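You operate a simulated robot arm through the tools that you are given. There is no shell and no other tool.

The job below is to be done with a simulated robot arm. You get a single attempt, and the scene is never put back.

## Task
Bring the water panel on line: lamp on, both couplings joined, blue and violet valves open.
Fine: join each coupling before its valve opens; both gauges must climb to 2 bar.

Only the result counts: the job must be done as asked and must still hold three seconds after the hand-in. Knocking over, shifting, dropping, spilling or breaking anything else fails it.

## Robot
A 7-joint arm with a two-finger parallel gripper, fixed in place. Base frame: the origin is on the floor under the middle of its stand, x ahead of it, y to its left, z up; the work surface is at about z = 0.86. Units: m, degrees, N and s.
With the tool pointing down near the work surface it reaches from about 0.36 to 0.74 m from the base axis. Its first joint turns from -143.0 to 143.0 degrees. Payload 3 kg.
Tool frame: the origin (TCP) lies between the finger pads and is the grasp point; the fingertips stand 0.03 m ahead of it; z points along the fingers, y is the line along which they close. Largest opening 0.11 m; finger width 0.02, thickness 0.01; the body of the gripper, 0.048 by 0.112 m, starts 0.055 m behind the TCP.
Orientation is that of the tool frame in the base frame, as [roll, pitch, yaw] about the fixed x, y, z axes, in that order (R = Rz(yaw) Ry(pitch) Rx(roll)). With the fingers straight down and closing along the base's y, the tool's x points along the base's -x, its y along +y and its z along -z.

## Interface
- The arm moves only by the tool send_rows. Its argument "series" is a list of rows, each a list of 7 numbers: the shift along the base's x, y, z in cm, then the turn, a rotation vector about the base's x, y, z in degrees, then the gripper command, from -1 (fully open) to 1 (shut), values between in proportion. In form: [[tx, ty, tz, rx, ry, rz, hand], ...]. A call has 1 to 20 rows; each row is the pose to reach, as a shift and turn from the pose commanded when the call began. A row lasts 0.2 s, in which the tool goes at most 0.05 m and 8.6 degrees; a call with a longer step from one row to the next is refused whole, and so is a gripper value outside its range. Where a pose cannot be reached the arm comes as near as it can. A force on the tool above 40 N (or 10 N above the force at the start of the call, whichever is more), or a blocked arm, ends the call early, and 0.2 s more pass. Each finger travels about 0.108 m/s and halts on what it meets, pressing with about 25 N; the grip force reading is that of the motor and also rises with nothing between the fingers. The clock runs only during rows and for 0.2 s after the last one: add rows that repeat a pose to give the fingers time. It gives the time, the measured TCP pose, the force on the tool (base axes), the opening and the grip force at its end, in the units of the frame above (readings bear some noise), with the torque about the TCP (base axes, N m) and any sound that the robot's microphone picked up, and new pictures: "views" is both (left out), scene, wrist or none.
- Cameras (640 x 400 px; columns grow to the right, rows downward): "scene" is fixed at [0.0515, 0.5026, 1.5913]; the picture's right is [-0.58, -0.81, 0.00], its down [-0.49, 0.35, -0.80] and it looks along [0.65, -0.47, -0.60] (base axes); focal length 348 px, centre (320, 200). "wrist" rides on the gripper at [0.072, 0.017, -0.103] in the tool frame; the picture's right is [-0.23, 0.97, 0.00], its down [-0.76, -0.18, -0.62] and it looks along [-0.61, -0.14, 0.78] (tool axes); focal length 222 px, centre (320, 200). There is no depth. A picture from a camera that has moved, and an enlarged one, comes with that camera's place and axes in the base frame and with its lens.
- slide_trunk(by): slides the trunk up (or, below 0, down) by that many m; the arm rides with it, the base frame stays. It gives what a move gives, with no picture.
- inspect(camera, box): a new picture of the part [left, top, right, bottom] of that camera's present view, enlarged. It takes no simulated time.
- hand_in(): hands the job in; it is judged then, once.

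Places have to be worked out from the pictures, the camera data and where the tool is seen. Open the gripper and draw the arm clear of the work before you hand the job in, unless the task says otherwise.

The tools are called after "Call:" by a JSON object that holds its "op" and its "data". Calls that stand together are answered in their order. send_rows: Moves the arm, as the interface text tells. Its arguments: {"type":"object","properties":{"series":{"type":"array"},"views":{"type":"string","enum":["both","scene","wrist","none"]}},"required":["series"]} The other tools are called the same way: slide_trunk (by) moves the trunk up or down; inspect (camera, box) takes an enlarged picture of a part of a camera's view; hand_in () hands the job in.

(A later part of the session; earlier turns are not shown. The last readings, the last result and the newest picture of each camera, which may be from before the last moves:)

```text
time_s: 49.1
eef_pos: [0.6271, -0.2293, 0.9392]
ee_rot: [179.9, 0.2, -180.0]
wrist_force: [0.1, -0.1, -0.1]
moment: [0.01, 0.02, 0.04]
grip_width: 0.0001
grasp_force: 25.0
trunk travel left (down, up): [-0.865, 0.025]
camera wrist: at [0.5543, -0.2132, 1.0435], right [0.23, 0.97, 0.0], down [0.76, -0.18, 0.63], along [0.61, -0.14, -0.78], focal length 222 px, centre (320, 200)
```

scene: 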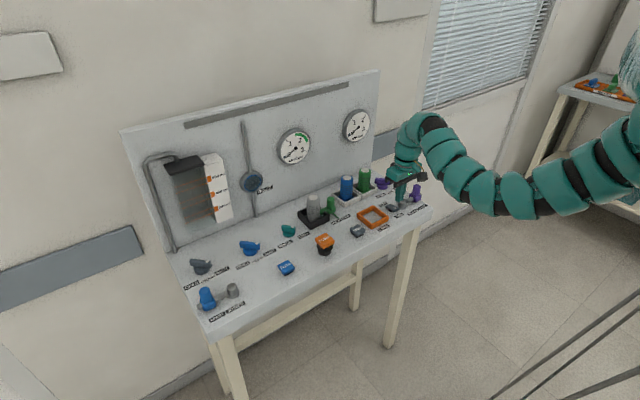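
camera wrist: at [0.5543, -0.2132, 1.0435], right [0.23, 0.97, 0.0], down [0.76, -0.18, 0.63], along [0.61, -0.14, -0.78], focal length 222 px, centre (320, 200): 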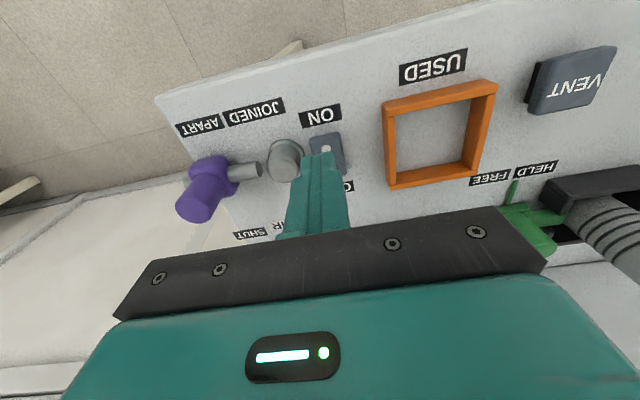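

The closed fingertips are above the rocker plate. I inspect closer to check their alignment over the ON end.

Call:
{"op": "inspect", "data": {"camera": "wrist", "box": [240, 80, 400, 180]}}

Call:
{"op": "inspect", "data": {"camera": "scene", "box": [375, 170, 435, 215]}}

```text
4.00 times, centred on (320, 130) of wrist
camera zoom: at [0.5543, -0.2132, 1.0435], right [0.23, 0.97, 0.0], down [0.76, -0.18, 0.63], along [0.61, -0.14, -0.78], focal length 888 px, centre (320, 480)
```

zoom: 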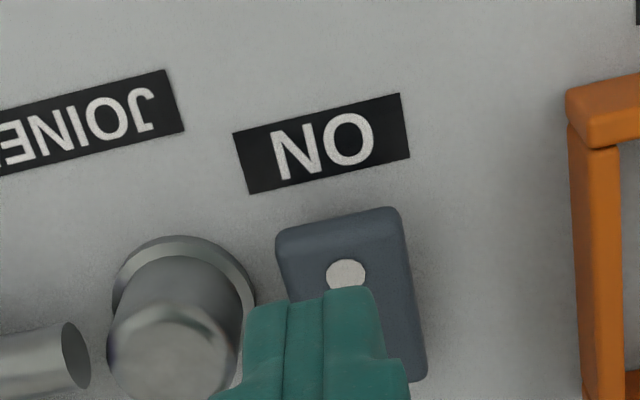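

```text
8.89 times, centred on (405, 192) of scene
camera zoom: at [0.0515, 0.5026, 1.5913], right [-0.58, -0.81, 0.0], down [-0.49, 0.35, -0.8], along [0.65, -0.47, -0.6], focal length 3091 px, centre (-436, 267)
```

zoom: 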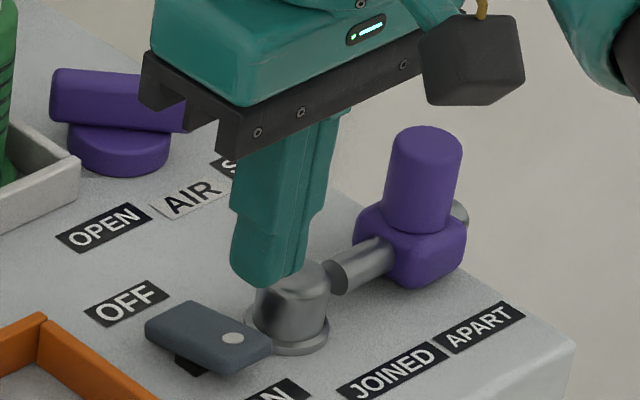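

The ON end is raised (rocker is OFF) and the tip is above it. I nudge 2 mm in +y away from the socket and press down slowly.

Call:
{"op": "send_rows", "data": {"series": [[0, 0.2, -0.6, 0, 0, 0, 1], [0, 0.2, -1.2, 0, 0, 0, 1], [0, 0.2, -1.8, 0, 0, 0, 1], [0, 0.2, -2.3, 0, 0, 0, 1], [0, 0.2, -2.7, 0, 0, 0, 1], [0, 0.2, -3.0, 0, 0, 0, 1], [0, 0.2, -3.3, 0, 0, 0, 1], [0, 0.2, -3.6, 0, 0, 0, 1]]}}

```text
time_s: 50.9
eef_pos: [0.6256, -0.2269, 0.9042]
ee_rot: [180.0, 0.1, 179.9]
wrist_force: [0.7, -0.1, 0.5]
moment: [0.0, 0.02, 0.0]
grip_width: 0.0002
grasp_force: 24.6
trunk travel left (down, up): [-0.865, 0.025]
camera wrist: at [0.5524, -0.2103, 1.0075], right [0.23, 0.97, 0.0], down [0.76, -0.18, 0.62], along [0.61, -0.14, -0.78], focal length 222 px, centre (320, 200)
```

scene: 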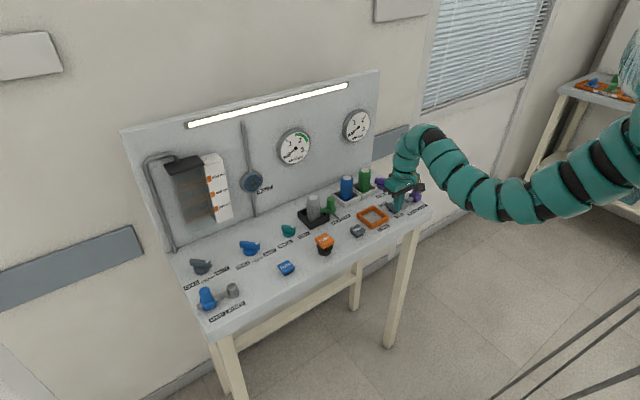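
wrist: 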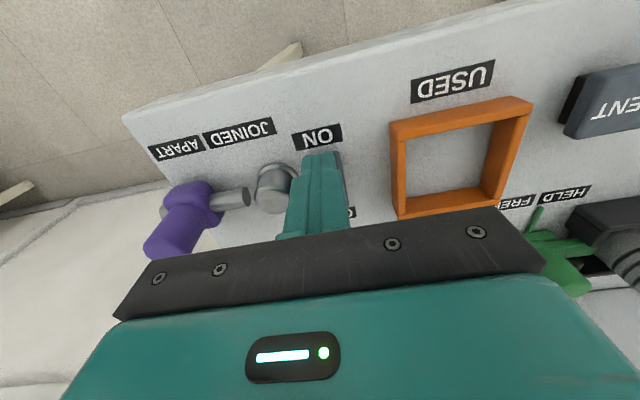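

The lamp bar on the backboard is lit. Next the violet coupling: I lift, pass over its handle (top at ≈(0.635,-0.328,0.921)) and look from above before going down on its −y side.

Call:
{"op": "send_rows", "data": {"series": [[0, 0, 3.5, 0, 0, 0, 1], [0, 0, 7.2, 0, 0, 0, 1], [0.3, -4, 8, 0, 0, 0, 1], [0.6, -8, 8, 0, 0, 0, 1], [0.9, -12, 8, 0, 0, 0, 1], [0.9, -15, 8, 0, 0, 0, 1], [0.9, -15, 8, 0, 0, 0, 1]]}}

```text
time_s: 52.5
eef_pos: [0.6361, -0.3785, 0.9831]
ee_rot: [179.9, 0.2, -180.0]
wrist_force: [-0.9, -0.6, 0.1]
moment: [0.02, -0.03, -0.01]
grip_width: 0.0001
grasp_force: 25.5
trunk travel left (down, up): [-0.865, 0.025]
camera wrist: at [0.5618, -0.3623, 1.0865], right [0.23, 0.97, 0.0], down [0.76, -0.18, 0.62], along [0.61, -0.14, -0.78], focal length 222 px, centre (320, 200)
```

scene: 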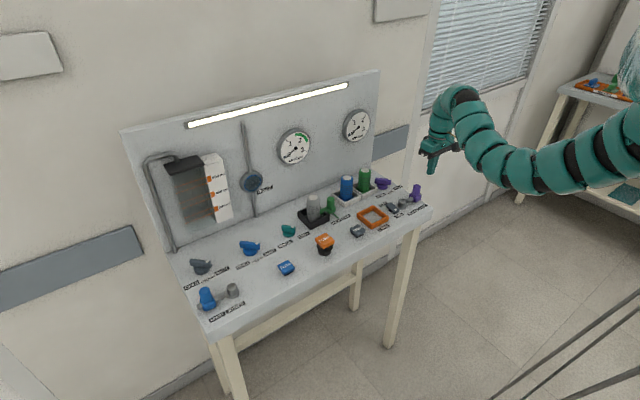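
wrist: 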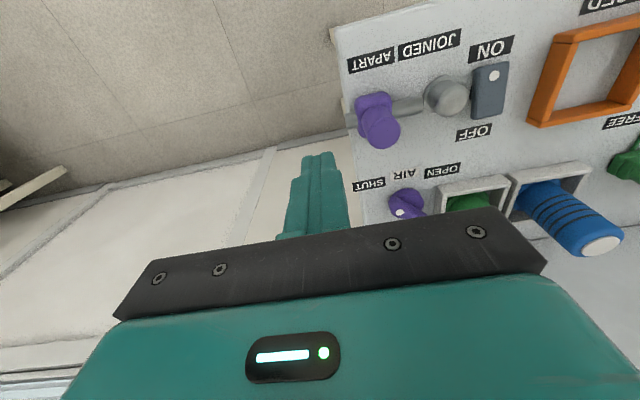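

The fingertips are just off the right side of the handle. I lower to tip height ≈0.902 and push slowly in +y against the handle.

Call:
{"op": "send_rows", "data": {"series": [[0, 0, -2.6, 0, 0, 0, 1], [0, 0, -5.1, 0, 0, 0, 1], [0, 1.5, -5.1, 0, 0, 0, 1], [0, 2.5, -5.1, 0, 0, 0, 1], [0, 3.1, -5.1, 0, 0, 0, 1], [0, 3.6, -5.1, 0, 0, 0, 1], [0, 4.1, -5.1, 0, 0, 0, 1], [0, 4.6, -5.1, 0, 0, 0, 1], [0, 5.1, -5.1, 0, 0, 0, 1], [0, 5.1, -5.1, 0, 0, 0, 1]]}}

```text
time_s: 54.7
eef_pos: [0.6356, -0.3247, 0.9324]
ee_rot: [180.0, 0.1, 180.0]
wrist_force: [-1.0, -0.3, -0.4]
moment: [0.02, 0.02, 0.01]
grip_width: 0.0
grasp_force: 25.0
trunk travel left (down, up): [-0.865, 0.025]
camera wrist: at [0.5622, -0.3088, 1.0368], right [0.23, 0.97, 0.0], down [0.76, -0.18, 0.62], along [0.61, -0.14, -0.78], focal length 222 px, centre (320, 200)
```

scene: 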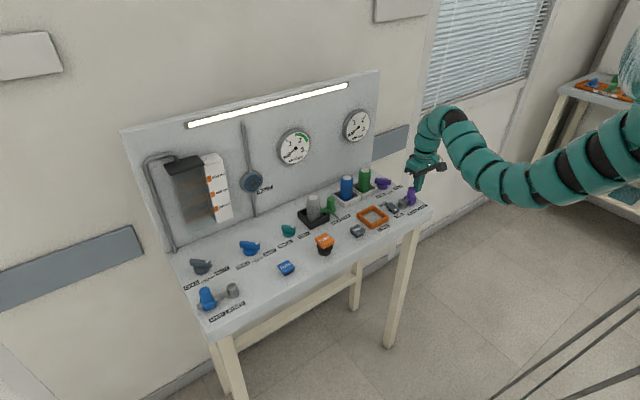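
wrist: 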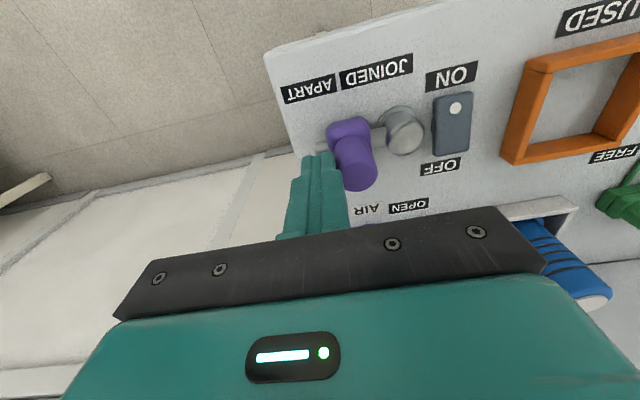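

The sleeve slides freely toward the socket. I continue pushing in small steps until it meets its stop.

Call:
{"op": "send_rows", "data": {"series": [[0, 0.4, 0, 0, 0, 0, 1], [0, 0.8, 0, 0, 0, 0, 1], [0, 1.2, 0, 0, 0, 0, 1], [0, 1.6, 0, 0, 0, 0, 1], [0, 2.0, 0, 0, 0, 0, 1], [0, 2.4, 0, 0, 0, 0, 1], [0, 2.4, 0, 0, 0, 0, 1]]}}

Call:
{"op": "inspect", "data": {"camera": "wrist", "box": [270, 60, 430, 160]}}

```text
time_s: 56.0
eef_pos: [0.6358, -0.3143, 0.9337]
ee_rot: [-179.1, 0.2, 179.0]
wrist_force: [-0.5, -21.5, -11.2]
moment: [-0.54, 0.09, -0.09]
grip_width: 0.0001
grasp_force: 24.9
trunk travel left (down, up): [-0.865, 0.025]
stopped in row 6: the force on the tool passed its limit at 43 N (the readings are from after the stop); the commanded pose is now the measured one
camera wrist: at [0.5623, -0.2955, 1.0369], right [0.24, 0.97, -0.02], down [0.76, -0.18, 0.63], along [0.61, -0.16, -0.78], focal length 222 px, centre (320, 200)
```

scene: 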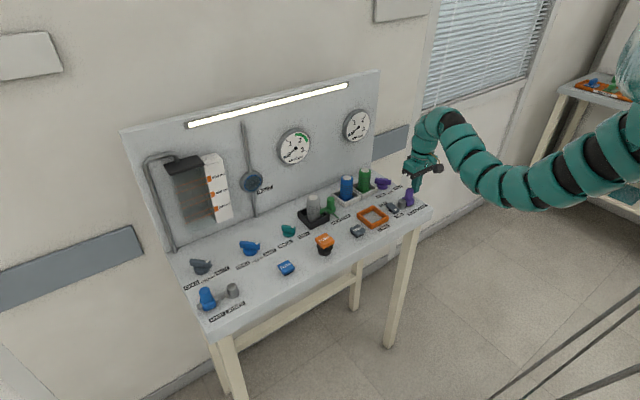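
wrist: 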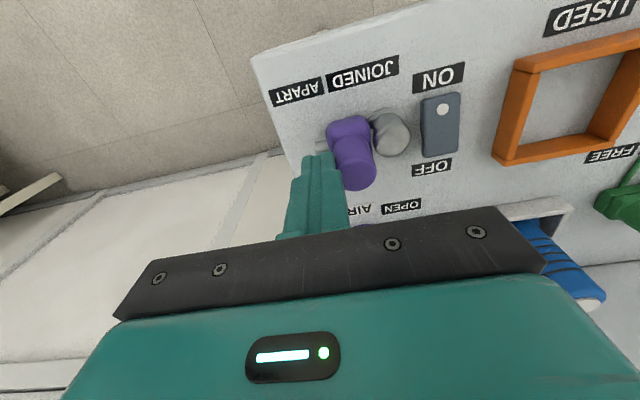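

```text
4.00 times, centred on (350, 110) of wrist
camera zoom: at [0.5623, -0.2955, 1.0369], right [0.24, 0.97, -0.02], down [0.76, -0.18, 0.63], along [0.61, -0.16, -0.78], focal length 888 px, centre (200, 560)
```

zoom: 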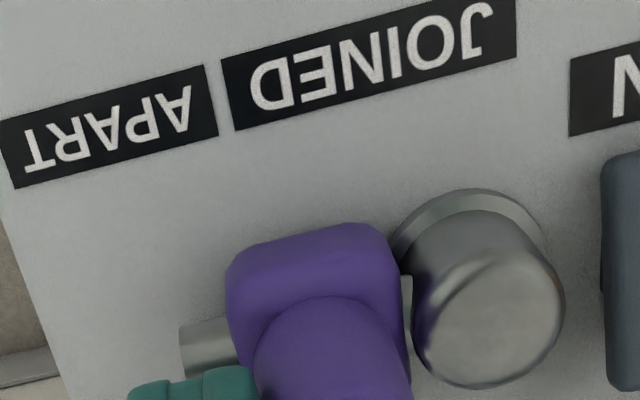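

The sleeve is against the socket with the push force reaching 43 N: it's at its stop. I back off in −y, lift, and check it visually.

Call:
{"op": "send_rows", "data": {"series": [[0, -1, 0, -0.9, 0, 0, 1], [0, -3, 0, -0.9, 0, 0, 1], [0, -4, 3, -0.9, 0, 0, 1], [0, -3, 7, -0.9, 0, 0, 1], [0, 0, 8, -0.9, 0, 0, 1], [0, 0, 8, -0.9, 0, 0, 1]]}}

Call:
{"op": "inspect", "data": {"camera": "scene", "box": [375, 165, 435, 215]}}

Call:
{"op": "inspect", "data": {"camera": "wrist", "box": [260, 60, 420, 160]}}

```text
time_s: 57.5
eef_pos: [0.6353, -0.3108, 1.0153]
ee_rot: [-178.6, 0.4, 179.5]
wrist_force: [-0.6, 0.2, -0.2]
moment: [-0.01, 0.0, 0.0]
grip_width: 0.0
grasp_force: 25.3
trunk travel left (down, up): [-0.865, 0.025]
camera wrist: at [0.562, -0.2913, 1.1182], right [0.24, 0.97, -0.02], down [0.76, -0.17, 0.63], along [0.61, -0.17, -0.77], focal length 222 px, centre (320, 200)
```

scene: 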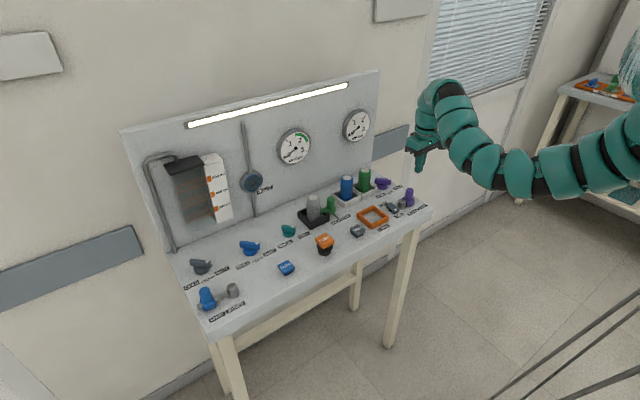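
wrist: 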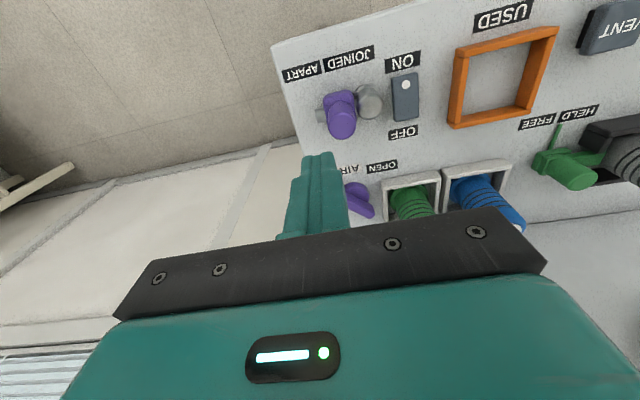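

```text
8.00 times, centred on (405, 190) of scene
camera zoom: at [0.0515, 0.5026, 1.5913], right [-0.58, -0.81, 0.0], down [-0.49, 0.35, -0.8], along [0.65, -0.47, -0.6], focal length 2782 px, centre (-360, 280)
```

zoom: 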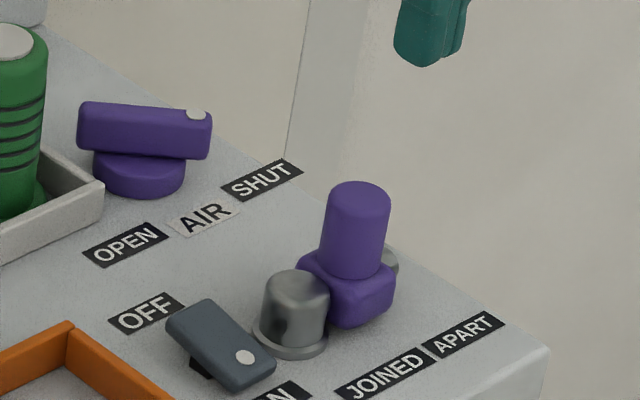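

```text
4.00 times, centred on (340, 110) of wrist
camera zoom: at [0.562, -0.2913, 1.1182], right [0.24, 0.97, -0.02], down [0.76, -0.17, 0.63], along [0.61, -0.17, -0.77], focal length 888 px, centre (240, 560)
```

zoom: 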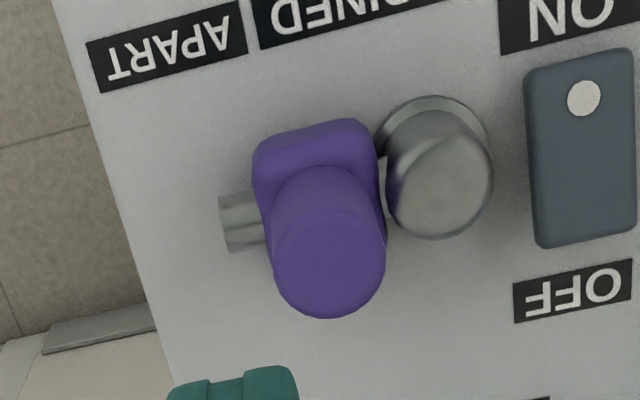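

Violet coupling is joined and the rocker sits at ON. Now the violet valve: pivot ≈(0.7645,-0.2965), bar at 45° with its dot at (0.749,-0.312,0.896). I'll push the dot end from the SHUT side with closed fingers; first I align the yaw with the arm's radial direction, then tilt outward ~22° while moving to its −y side, staying high.

Call:
{"op": "send_rows", "data": {"series": [[0.7, -1.5, 0, 0.5, 0, -7.1, 1], [1.5, -3.4, 0, 1, 0, -14.3, 1], [1.5, -3.4, -1, 1.4, 0, -21.4, 1], [1.5, -3.4, -1, 1.4, 0, -21.4, 1]], "views": "none"}}

Call:
{"op": "send_rows", "data": {"series": [[2.3, -0.2, -1, -2, -5.1, 0, 1], [4.6, -0.5, -2, -4, -10.2, 0, 1], [6.9, -0.7, -3, -6, -15.3, 0, 1], [9.1, -0.7, -4, -8, -20.5, 0, 1], [9.1, -0.7, -4, -8, -20.5, 0, 1]]}}

```text
time_s: 58.5
eef_pos: [0.65, -0.3454, 1.0056]
ee_rot: [-179.9, 0.1, 158.0]
wrist_force: [0.0, 0.1, 0.3]
moment: [-0.01, 0.04, 0.01]
grip_width: 0.0
grasp_force: 25.3
trunk travel left (down, up): [-0.865, 0.025]
```

```text
time_s: 59.6
eef_pos: [0.7415, -0.3509, 0.9636]
ee_rot: [179.8, 22.2, 158.0]
wrist_force: [0.0, -0.3, -0.1]
moment: [0.0, 0.02, 0.02]
grip_width: 0.0001
grasp_force: 24.5
trunk travel left (down, up): [-0.865, 0.025]
camera wrist: at [0.6487, -0.2965, 1.0333], right [0.56, 0.82, 0.09], down [0.37, -0.34, 0.86], along [0.74, -0.45, -0.5], focal length 222 px, centre (320, 200)
```

scene: 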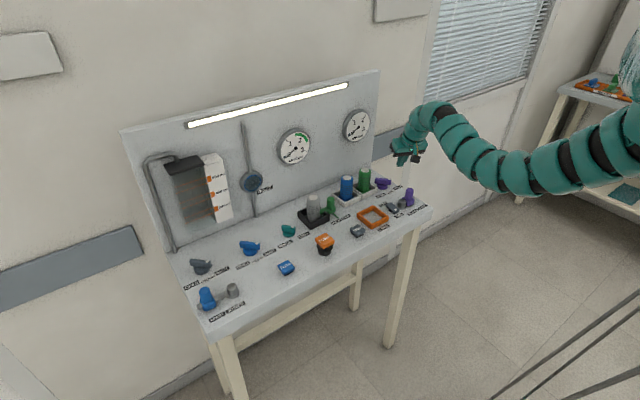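
wrist: 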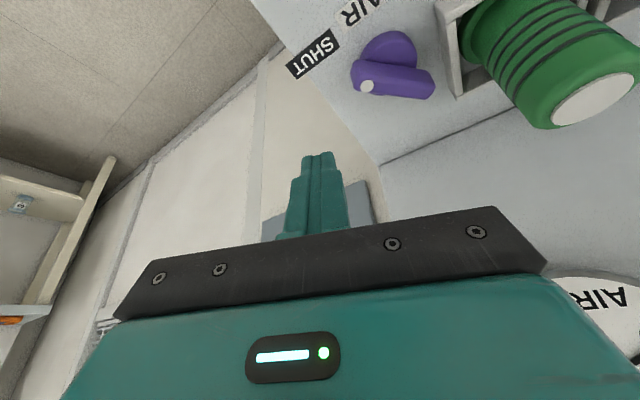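

The valve bar position is confirmed (dot ≈(0.750,-0.312)). I lower beside the bar and push the dot end along its arc toward OPEN, stopping partway to check.

Call:
{"op": "send_rows", "data": {"series": [[0.8, 0.5, -2.6, 0, 0, 0, 1], [0.8, 0.5, -5.2, 0, 0, 0, 1], [0.8, 1.5, -5.2, 0, 0, 0, 1], [0.8, 2.4, -5.2, 0, 0, 0, 1], [0.34, 3.03, -5.2, 0, 0, 0, 1], [-0.36, 3.36, -5.2, 0, 0, 0, 1], [-0.95, 3.86, -5.2, 0, 0, 0, 1], [-0.95, 3.86, -5.2, 0, 0, 0, 1]]}}

```text
time_s: 61.5
eef_pos: [0.7328, -0.3122, 0.9126]
ee_rot: [179.8, 22.1, 158.1]
wrist_force: [-0.3, 0.2, -0.1]
moment: [-0.02, 0.01, 0.02]
grip_width: 0.0
grasp_force: 25.1
trunk travel left (down, up): [-0.865, 0.025]
camera wrist: at [0.6402, -0.2578, 0.9821], right [0.56, 0.82, 0.09], down [0.37, -0.34, 0.86], along [0.74, -0.45, -0.5], focal length 222 px, centre (320, 200)
```

scene: 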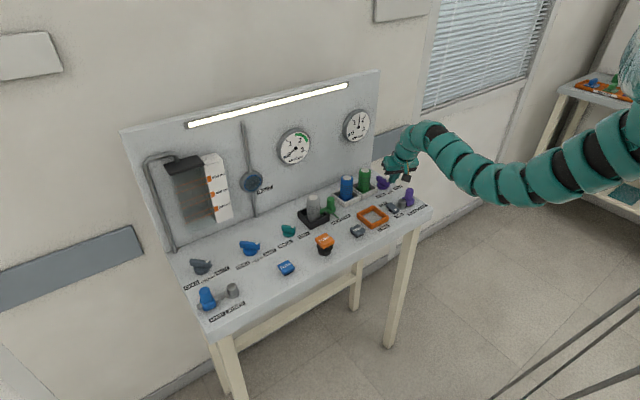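
wrist: 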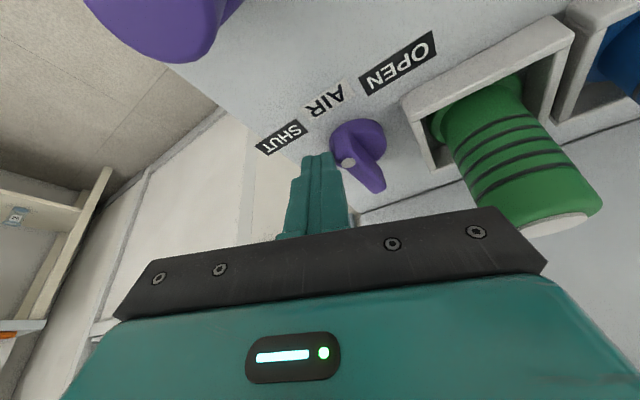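

The bar has turned about halfway and the AIR needle is starting to move. I continue along the arc to the OPEN side.

Call:
{"op": "send_rows", "data": {"series": [[-0.53, 0.63, 0, 0, 0, 0, 1], [-0.79, 1.36, 0, 0, 0, 0, 1], [-0.85, 2.13, 0, 0, 0, 0, 1], [-0.75, 2.7, 0, 0, 0, 0, 1], [-0.75, 2.7, 0, 0, 0, 0, 1]]}}

Call:
{"op": "inspect", "data": {"camera": "wrist", "box": [240, 50, 480, 200]}}

Call:
{"op": "inspect", "data": {"camera": "scene", "box": [265, 100, 425, 200]}}

```text
time_s: 62.6
eef_pos: [0.7254, -0.2866, 0.9128]
ee_rot: [179.8, 22.2, 157.9]
wrist_force: [-1.6, -6.5, 1.4]
moment: [-0.16, 0.06, -0.14]
grip_width: 0.0
grasp_force: 25.6
trunk travel left (down, up): [-0.865, 0.025]
camera wrist: at [0.6321, -0.2324, 0.9826], right [0.56, 0.82, 0.09], down [0.37, -0.34, 0.86], along [0.74, -0.45, -0.5], focal length 222 px, centre (320, 200)
```

scene: 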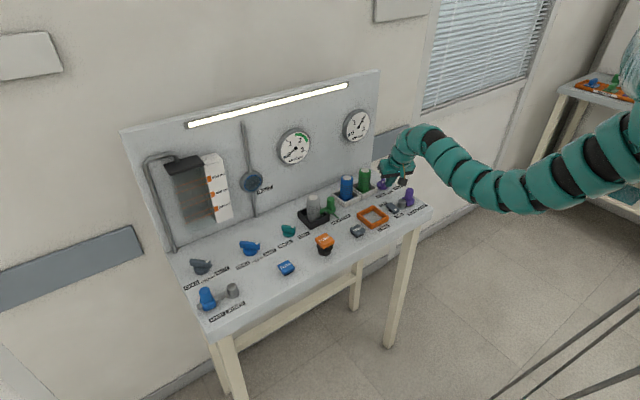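
wrist: 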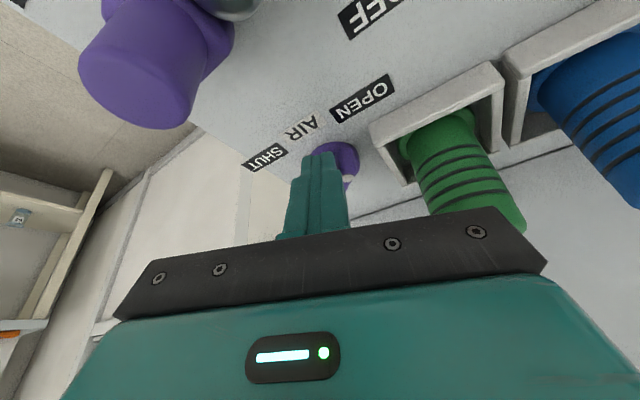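

```text
2.67 times, centred on (360, 125) of wrist
camera zoom: at [0.6321, -0.2324, 0.9826], right [0.56, 0.82, 0.09], down [0.37, -0.34, 0.86], along [0.74, -0.45, -0.5], focal length 592 px, centre (213, 400)
```

zoom: 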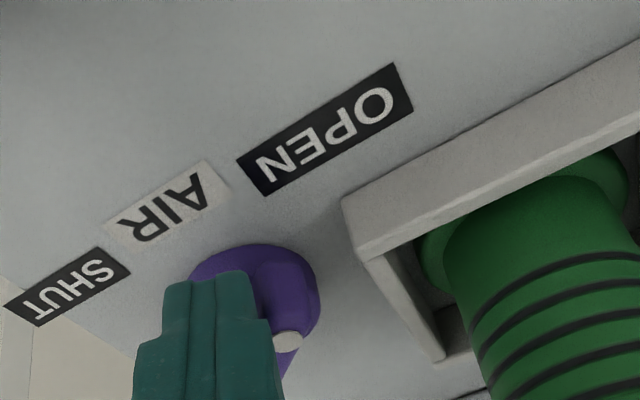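

```text
4.00 times, centred on (345, 150) of scene
camera zoom: at [0.0515, 0.5026, 1.5913], right [-0.58, -0.81, 0.0], down [-0.49, 0.35, -0.8], along [0.65, -0.47, -0.6], focal length 1391 px, centre (220, 400)
```

zoom: 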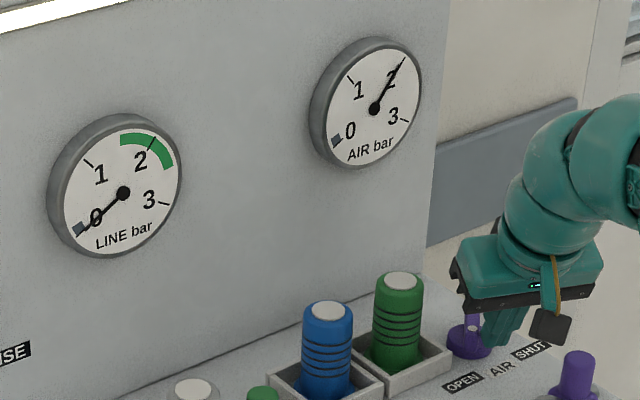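

The AIR gauge reads 2 bar and the violet bar's dot now points toward OPEN (≈131°), at its stop. I back off and lift clear, then re-check the valve and gauge.

Call:
{"op": "send_rows", "data": {"series": [[-0.6, -0.6, 0, 0, 0, 0, 1], [-0.8, -0.8, 2.5, 0, 0, 0, 1], [-1.5, -0.8, 6.5, 0, 0, 0, 1], [-5, -0.4, 9, 0, 0, 0, 1], [-9, 0, 10, 0, 0, 0, 1], [-9, 0, 10, 0, 0, 0, 1]]}}

Call:
{"op": "inspect", "data": {"camera": "scene", "box": [265, 100, 425, 200]}}

```text
time_s: 64.0
eef_pos: [0.6354, -0.2829, 1.014]
ee_rot: [179.9, 22.2, 158.1]
wrist_force: [0.8, -0.5, 0.7]
moment: [-0.01, 0.02, 0.04]
grip_width: 0.0
grasp_force: 25.4
trunk travel left (down, up): [-0.865, 0.025]
camera wrist: at [0.5421, -0.2283, 1.083], right [0.56, 0.83, 0.09], down [0.37, -0.34, 0.86], along [0.74, -0.45, -0.5], focal length 222 px, centre (320, 200)
```

scene: 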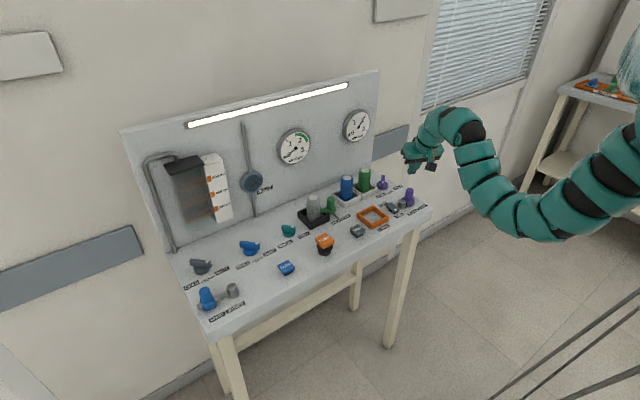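
wrist: 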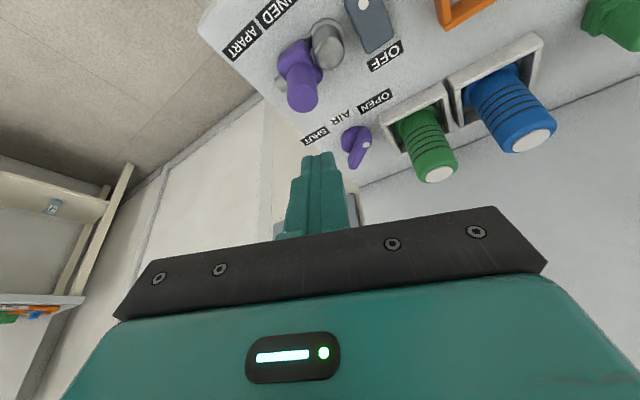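

```text
4.00 times, centred on (345, 150) of scene
camera zoom: at [0.0515, 0.5026, 1.5913], right [-0.58, -0.81, 0.0], down [-0.49, 0.35, -0.8], along [0.65, -0.47, -0.6], focal length 1391 px, centre (220, 400)
```

zoom: 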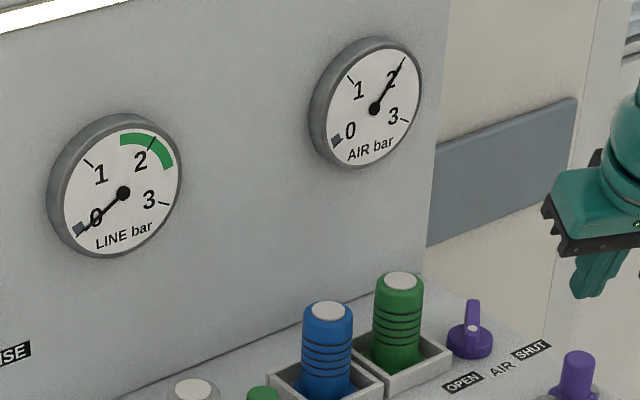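

AIR holds at 2 bar with its valve open. Now I straighten the tool, draw in to r≈0.6, and swing over to the left end of the bench at z≈1.01.

Call:
{"op": "send_rows", "data": {"series": [[-2.9, 1.3, 0, 2.8, 6.9, 0, 1], [-5.8, 2.6, 0, 5.5, 13.7, 0, 1], [-8.7, 3.9, 0, 8.3, 20.6, 0, 1], [-8.7, 3.9, 0, 8.3, 20.6, 0, 1]], "views": "none"}}

Call:
{"op": "send_rows", "data": {"series": [[1.68, 4.18, 0, 0, 0, 4.31, 1], [3.04, 8.49, 0, 0, 0, 8.62, 1], [4.07, 12.88, 0, 0, 0, 12.93, 1], [4.77, 17.34, 0, 0, 0, 17.24, 1], [5.14, 21.84, 0, 0, 0, 21.55, 1], [5.16, 26.35, 0, 0, 0, 25.86, 1], [4.84, 30.85, 0, 0, 0, 30.17, 1], [4.19, 35.31, 0, 0, 0, 34.48, 1], [3.2, 39.72, 0, 0, 0, 38.79, 1], [1.89, 44.03, 0, 0, 0, 43.1, 1], [0.25, 48.24, 0, 0, 0, 47.4, 1], [-1.7, 52.31, 0, 0, 0, 51.7, 1], [-3.93, 56.2, 0, 0, 0, 56, 1], [-3.93, 56.2, 0, 0, 0, 56, 1]]}}

```text
time_s: 65.0
eef_pos: [0.5497, -0.246, 1.0132]
ee_rot: [179.7, -0.1, 158.1]
wrist_force: [0.1, -0.3, 0.4]
moment: [0.03, -0.02, -0.02]
grip_width: 0.0
grasp_force: 25.2
trunk travel left (down, up): [-0.865, 0.025]
```

```text
time_s: 68.0
eef_pos: [0.5081, 0.3167, 1.0133]
ee_rot: [179.8, -0.1, -146.0]
wrist_force: [-0.2, -0.5, 0.4]
moment: [0.0, -0.01, 0.0]
grip_width: 0.0
grasp_force: 24.6
trunk travel left (down, up): [-0.865, 0.025]
camera wrist: at [0.4384, 0.2891, 1.1176], right [-0.36, 0.93, 0.0], down [0.73, 0.28, 0.62], along [0.58, 0.22, -0.78], focal length 222 px, centre (320, 200)
```

scene: 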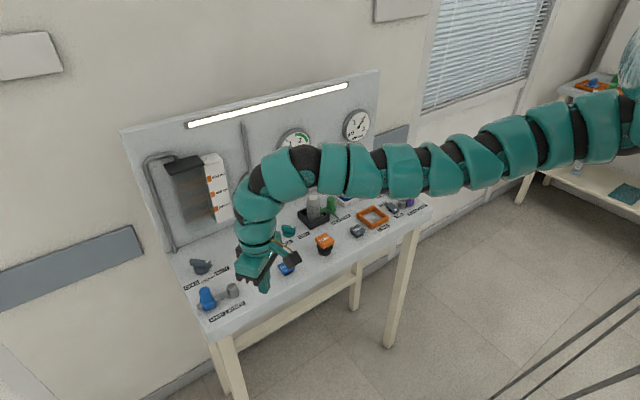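
wrist: 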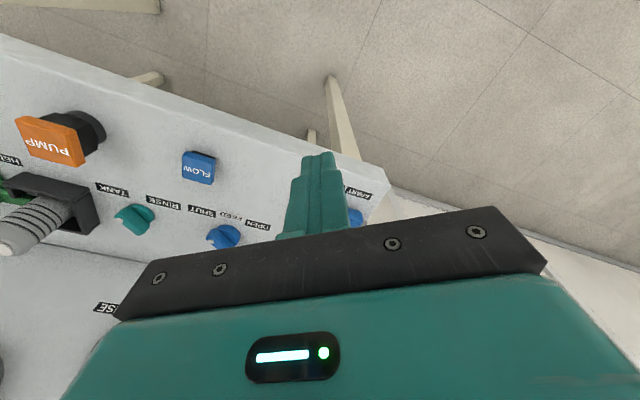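

I'm on the left side now. I extend outward toward the blue coupling to look down on it.

Call:
{"op": "send_rows", "data": {"series": [[3.5, 2, 0.2, 0, 0, 0, 1], [7, 4, 0.4, 0, 0, 0, 1], [10, 5.5, 0.4, 0, 0, 0, 1], [10, 5.5, 0.4, 0, 0, 0, 1]]}}

Call:
{"op": "inspect", "data": {"camera": "wrist", "box": [240, 60, 480, 210]}}

```text
time_s: 69.0
eef_pos: [0.5589, 0.3296, 1.0236]
ee_rot: [179.8, 0.0, -146.0]
wrist_force: [0.2, -0.3, -0.5]
moment: [0.02, 0.02, 0.02]
grip_width: 0.0002
grasp_force: 24.8
out of reach, approached as far as the arm can: row 2, 3, 4
trunk travel left (down, up): [-0.865, 0.025]
camera wrist: at [0.49, 0.303, 1.1279], right [-0.36, 0.93, 0.0], down [0.73, 0.28, 0.62], along [0.58, 0.22, -0.78], focal length 222 px, centre (320, 200)
```

scene: 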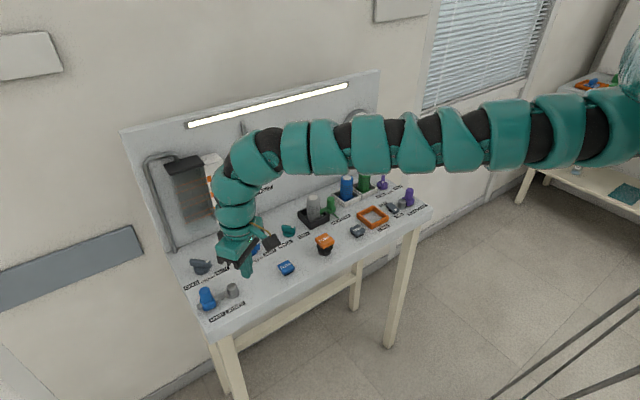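
wrist: 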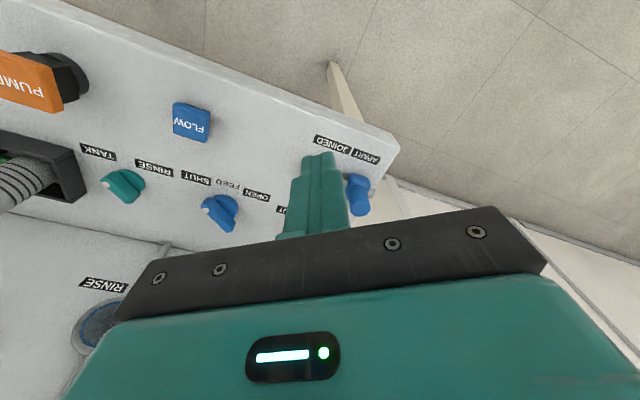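

```text
2.67 times, centred on (360, 135) of wrist
camera zoom: at [0.49, 0.303, 1.1279], right [-0.36, 0.93, 0.0], down [0.73, 0.28, 0.62], along [0.58, 0.22, -0.78], focal length 592 px, centre (213, 373)
```

zoom: 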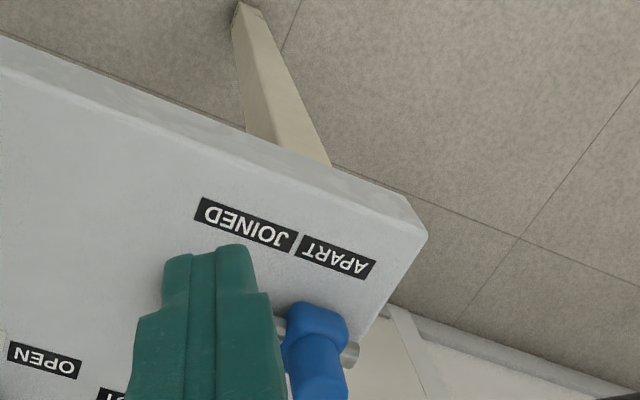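

That pose was slightly too high for this radius, so I lower to z≈0.985 while going outward.

Call:
{"op": "send_rows", "data": {"series": [[0, 0, -2, 0, 0, 0, 1], [0, 0, -3.9, 0, 0, 0, 1], [2.5, 2, -3.9, 0, 0, 0, 1], [4.5, 3.5, -3.9, 0, 0, 0, 1], [4.5, 3.5, -3.9, 0, 0, 0, 1]]}}

Call:
{"op": "inspect", "data": {"camera": "wrist", "box": [240, 60, 480, 210]}}

```text
time_s: 70.2
eef_pos: [0.556, 0.32, 0.9889]
ee_rot: [179.8, 0.0, -146.0]
wrist_force: [0.0, -0.3, -0.8]
moment: [0.03, -0.02, 0.02]
grip_width: 0.0
grasp_force: 24.8
out of reach, approached as far as the arm can: row 1, 2, 3, 4, 5
trunk travel left (down, up): [-0.865, 0.025]
camera wrist: at [0.4865, 0.2928, 1.0936], right [-0.36, 0.93, 0.0], down [0.73, 0.28, 0.62], along [0.58, 0.22, -0.78], focal length 222 px, centre (320, 200)
```

scene: 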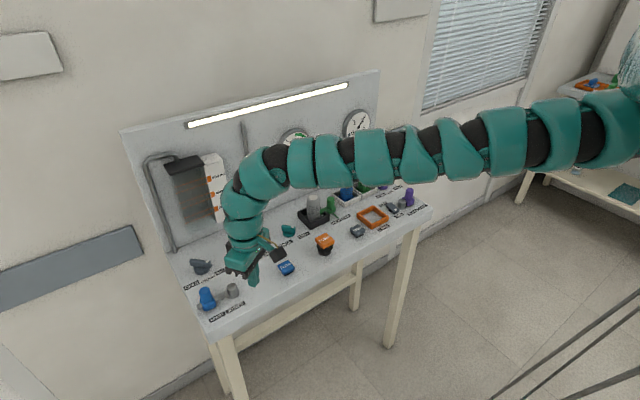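
wrist: 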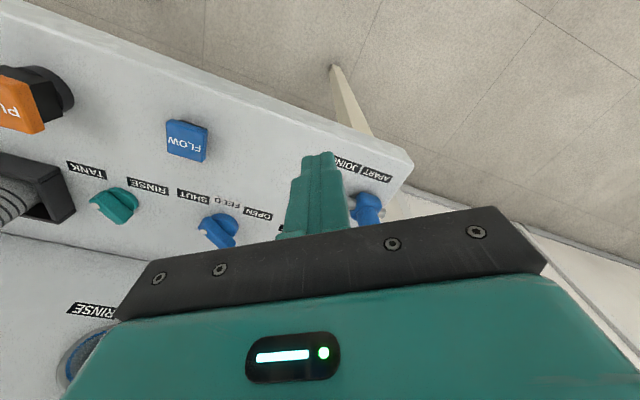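

```text
2.67 times, centred on (360, 135) of wrist
camera zoom: at [0.4865, 0.2928, 1.0936], right [-0.36, 0.93, 0.0], down [0.73, 0.28, 0.62], along [0.58, 0.22, -0.78], focal length 592 px, centre (213, 373)
```

zoom: 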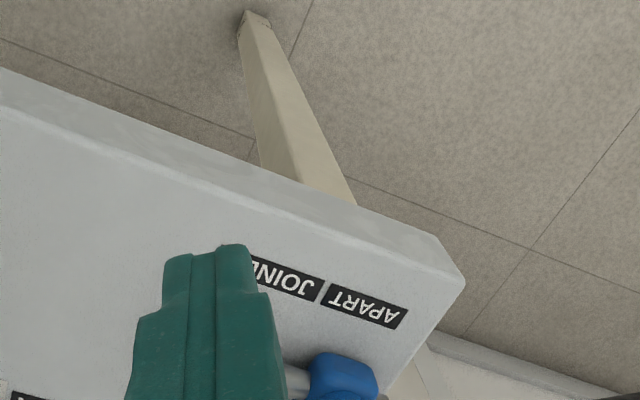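

The arm can't extend at this posture, so I look at its shape closely.

Call:
{"op": "inspect", "data": {"camera": "scene", "box": [180, 60, 640, 340]}}

```text
1.39 times, centred on (410, 200) of scene
camera zoom: at [0.0515, 0.5026, 1.5913], right [-0.58, -0.81, 0.0], down [-0.49, 0.35, -0.8], along [0.65, -0.47, -0.6], focal length 484 px, centre (195, 200)
```

zoom: 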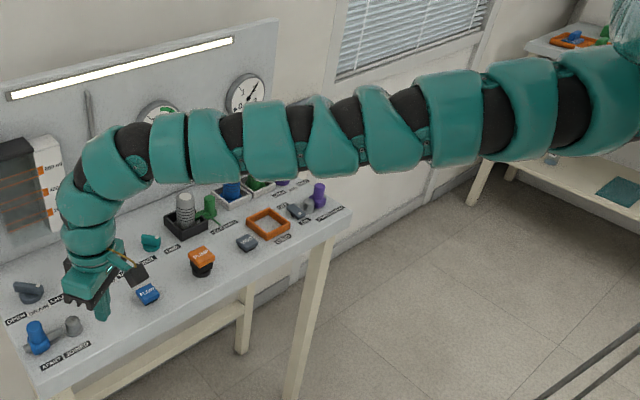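

The arm is now almost straight: the shoulder sits nearer the right side, so the left end needs a lower trunk plus some outward tilt. I first retreat off the bench front and turn the tool to yaw 180.

Call:
{"op": "send_rows", "data": {"series": [[-2, -0.5, 0, 0, 0, -8.5, 1], [-4, -1, 0, 0, 0, -17, 1], [-6, -1.5, 0, 0, 0, -25.5, 1], [-7.6, -2, 0, 0, 0, -34, 1], [-7.6, -2, 0, 0, 0, -34, 1]], "views": "scene"}}

```text
time_s: 71.5
eef_pos: [0.4797, 0.2994, 0.9919]
ee_rot: [179.9, 0.0, 179.9]
wrist_force: [-0.3, 0.3, 0.3]
moment: [0.0, -0.01, 0.0]
grip_width: 0.0001
grasp_force: 24.9
trunk travel left (down, up): [-0.865, 0.025]
```

scene: 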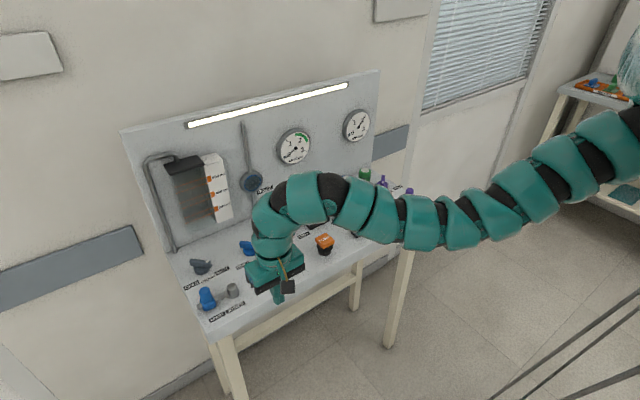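

Good, back in the slack posture off the bench front. I tilt outward by 16° and then lower the trunk 0.10 m (fingers are in front of the bench edge at x≈0.556).

Call:
{"op": "send_rows", "data": {"series": [[0, 0, 0, 0, -8, 0, 1], [0, 0, 0, 0, -16, 0, 1], [0, 0, 0, 0, -16, 0, 1]], "views": "none"}}

Call:
{"op": "slide_trunk", "data": {"by": -0.08}}

Call:
{"op": "send_rows", "data": {"series": [[0, 0, 3, 0, 0, 0, 1], [0, 0, 6, 0, 0, 0, 1], [0, 0, 9, 0, 0, 0, 1], [0, 0, 9, 0, 0, 0, 1]], "views": "scene"}}

```text
time_s: 72.2
eef_pos: [0.4807, 0.301, 0.9909]
ee_rot: [179.9, 16.0, -179.8]
wrist_force: [0.4, 0.3, 0.1]
moment: [0.03, -0.01, 0.0]
grip_width: 0.0001
grasp_force: 25.3
trunk travel left (down, up): [-0.865, 0.025]
```

```text
time_s: 73.4
eef_pos: [0.4791, 0.3002, 0.9114]
ee_rot: [179.9, 15.8, -180.0]
wrist_force: [-0.2, -0.1, -0.4]
moment: [0.0, -0.04, 0.01]
grip_width: 0.0
grasp_force: 24.6
trunk travel left (down, up): [-0.785, 0.105]
```

```text
time_s: 74.4
eef_pos: [0.4814, 0.2997, 1.0021]
ee_rot: [180.0, 15.9, -179.9]
wrist_force: [1.3, -0.4, 0.3]
moment: [-0.03, 0.04, 0.0]
grip_width: 0.0
grasp_force: 24.9
trunk travel left (down, up): [-0.785, 0.105]
```

scene: 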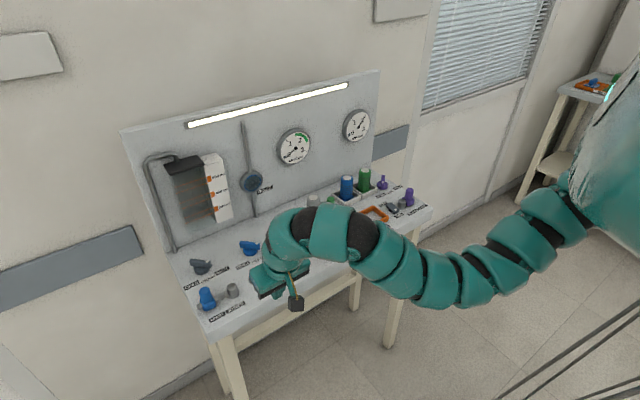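

That works. I repeat: trunk down another 0.08 m, then raise the tool back to z≈1.0.

Call:
{"op": "slide_trunk", "data": {"by": -0.08}}

Call:
{"op": "send_rows", "data": {"series": [[0, 0, 3, 0, 0, 0, 1], [0, 0, 6, 0, 0, 0, 1], [0, 0, 8, 0, 0, 0, 1], [0, 0, 8, 0, 0, 0, 1]], "views": "scene"}}

```text
time_s: 75.6
eef_pos: [0.4818, 0.2995, 0.9216]
ee_rot: [179.9, 15.9, -179.9]
wrist_force: [-0.4, -0.1, -0.5]
moment: [-0.01, -0.01, -0.03]
grip_width: 0.0
grasp_force: 24.9
trunk travel left (down, up): [-0.705, 0.185]
```

```text
time_s: 76.6
eef_pos: [0.4837, 0.3007, 1.0021]
ee_rot: [180.0, 15.8, 180.0]
wrist_force: [-0.3, -0.1, 0.9]
moment: [0.01, 0.0, 0.02]
grip_width: 0.0
grasp_force: 25.2
trunk travel left (down, up): [-0.705, 0.185]
```

scene: 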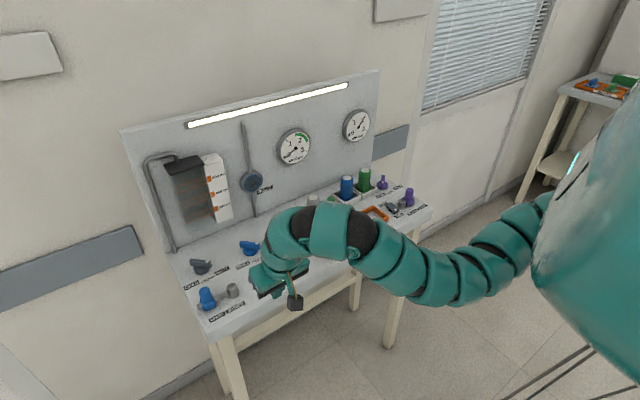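

Trunk is now low enough. I extend toward the blue coupling at z≈1.0 with the gripper opening, to see it between the fingers.

Call:
{"op": "send_rows", "data": {"series": [[3.5, 1.8, 0, 0, 0, 0, 0], [7, 3.6, 0, 0, 0, 0, -1], [10.5, 5.4, 0, 0, 0, 0, -1], [12.5, 6.5, 0, 0, 0, 0, -1], [12.5, 6.5, 0, 0, 0, 0, -1]]}}

Call:
{"op": "inspect", "data": {"camera": "wrist", "box": [240, 60, 480, 210]}}

```text
time_s: 77.8
eef_pos: [0.6088, 0.3647, 1.0023]
ee_rot: [179.8, 15.8, -180.0]
wrist_force: [-0.1, -0.2, 0.1]
moment: [0.01, -0.01, 0.0]
grip_width: 0.1101
grasp_force: 0.0
trunk travel left (down, up): [-0.705, 0.185]
camera wrist: at [0.5088, 0.3797, 1.0823], right [0.22, 0.97, 0.07], down [0.56, -0.18, 0.81], along [0.8, -0.14, -0.59], focal length 222 px, centre (320, 200)
```

scene: 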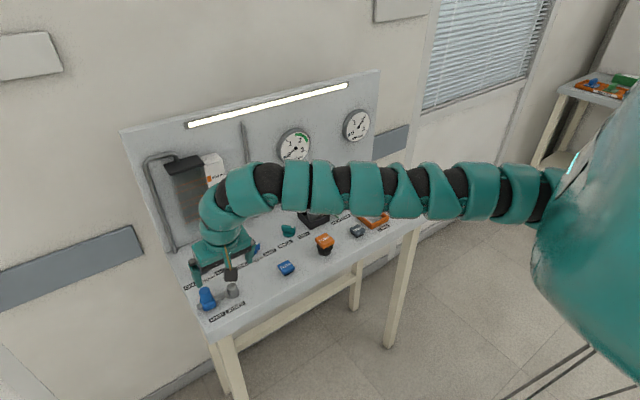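
wrist: 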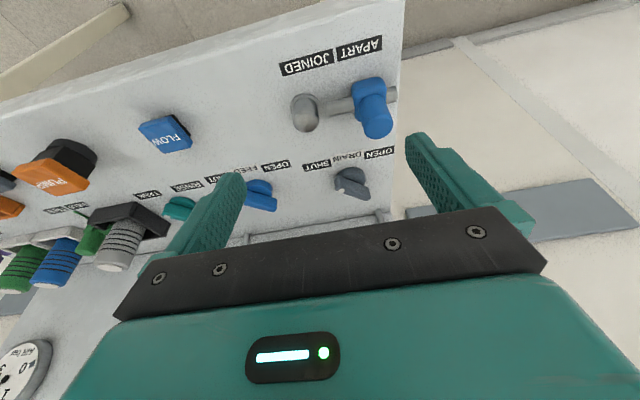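

```text
2.67 times, centred on (360, 135) of wrist
camera zoom: at [0.5088, 0.3797, 1.0823], right [0.22, 0.97, 0.07], down [0.56, -0.18, 0.81], along [0.8, -0.14, -0.59], focal length 592 px, centre (213, 373)
```

zoom: 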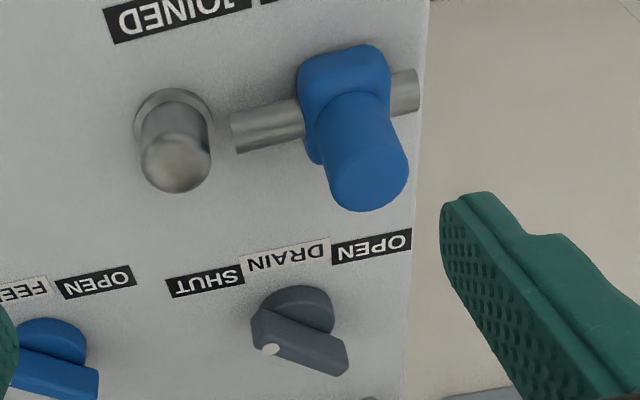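

The view is clear: blue handle top ≈(0.64,0.414), socket ≈(0.63,0.351). I'll lower the open gripper so the left finger goes to the +y side of the handle and the right finger to the far side of the socket, then pull in −y.

Call:
{"op": "send_rows", "data": {"series": [[2.1, 1.5, -0.5, 0, 0, 0, -1], [2.1, 1.5, -3, 0, 0, 0, -1], [2.1, 1.5, -5, 0, 0, 0, -1], [2.1, 1.5, -5, 0, 0, 0, -1]]}}

Call:
{"op": "inspect", "data": {"camera": "wrist", "box": [200, 60, 440, 210]}}

Call:
{"op": "inspect", "data": {"camera": "scene", "box": [175, 230, 295, 330]}}

```text
time_s: 78.8
eef_pos: [0.603, 0.3695, 0.9733]
ee_rot: [179.7, 15.9, -179.9]
wrist_force: [-0.3, -1.1, -0.1]
moment: [0.01, 0.0, 0.02]
grip_width: 0.11
grasp_force: 0.0
out of reach, approached as far as the arm can: row 1, 2, 3, 4
trunk travel left (down, up): [-0.705, 0.185]
camera wrist: at [0.5038, 0.3861, 1.0538], right [0.22, 0.97, 0.07], down [0.56, -0.18, 0.81], along [0.8, -0.14, -0.59], focal length 222 px, centre (320, 200)
```

scene: 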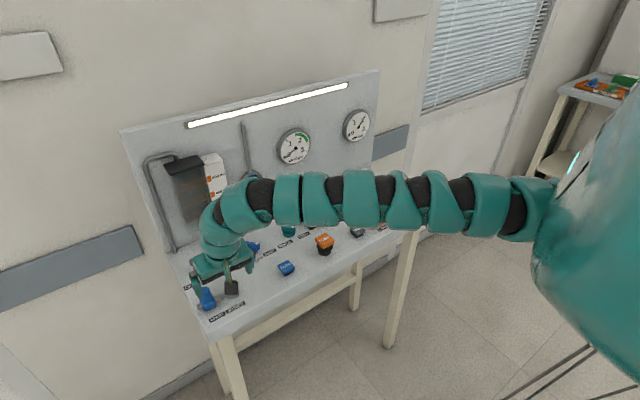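
wrist: 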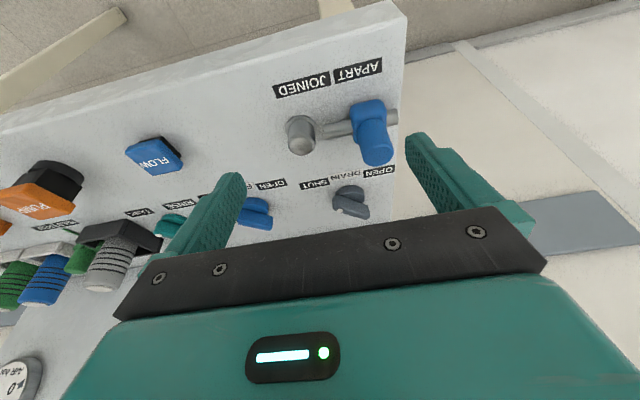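

```text
2.67 times, centred on (320, 135) of wrist
camera zoom: at [0.5038, 0.3861, 1.0538], right [0.22, 0.97, 0.07], down [0.56, -0.18, 0.81], along [0.8, -0.14, -0.59], focal length 592 px, centre (320, 373)
```

zoom: 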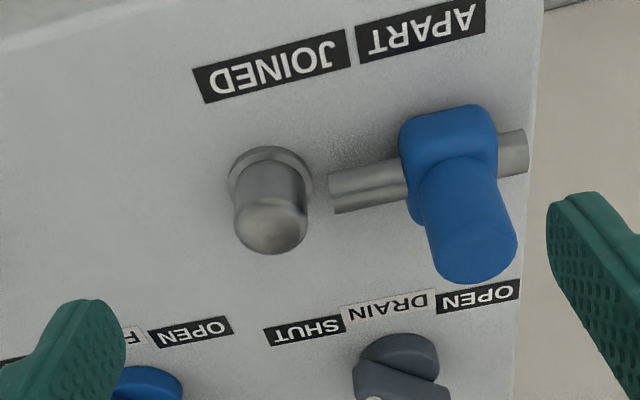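

```text
4.00 times, centred on (235, 280) of scene
camera zoom: at [0.0515, 0.5026, 1.5913], right [-0.58, -0.81, 0.0], down [-0.49, 0.35, -0.8], along [0.65, -0.47, -0.6], focal length 1391 px, centre (660, -120)
```

zoom: 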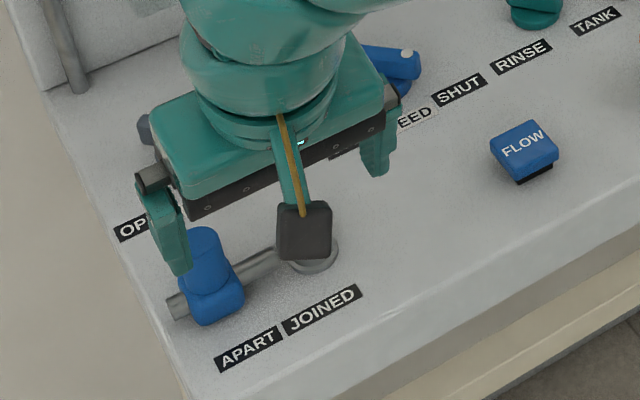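

The arm is stretched here; it needs a lower trunk and more tilt. I back off, rise, tilt to about 28°, and lower the trunk another 0.10 m.

Call:
{"op": "send_rows", "data": {"series": [[-2, 0, 3, 0, -6, 0, -1], [-4, -0.5, 6, 0, -12, 0, -1], [-5, -1, 8.5, 0, -12, 0, -1], [-5, -1, 8.5, 0, -12, 0, -1]], "views": "none"}}

Call:
{"op": "slide_trunk", "data": {"by": -0.1}}

```text
time_s: 79.8
eef_pos: [0.551, 0.3599, 1.0578]
ee_rot: [180.0, 27.9, -179.8]
wrist_force: [-1.6, 0.5, -0.5]
moment: [-0.13, -0.1, -0.03]
grip_width: 0.1098
grasp_force: 0.1
trunk travel left (down, up): [-0.705, 0.185]
```

```text
time_s: 81.1
eef_pos: [0.5523, 0.3596, 0.9588]
ee_rot: [179.9, 27.9, -179.8]
wrist_force: [-0.6, 0.1, -0.3]
moment: [0.0, 0.02, -0.01]
grip_width: 0.1102
grasp_force: 0.1
trunk travel left (down, up): [-0.605, 0.285]
```

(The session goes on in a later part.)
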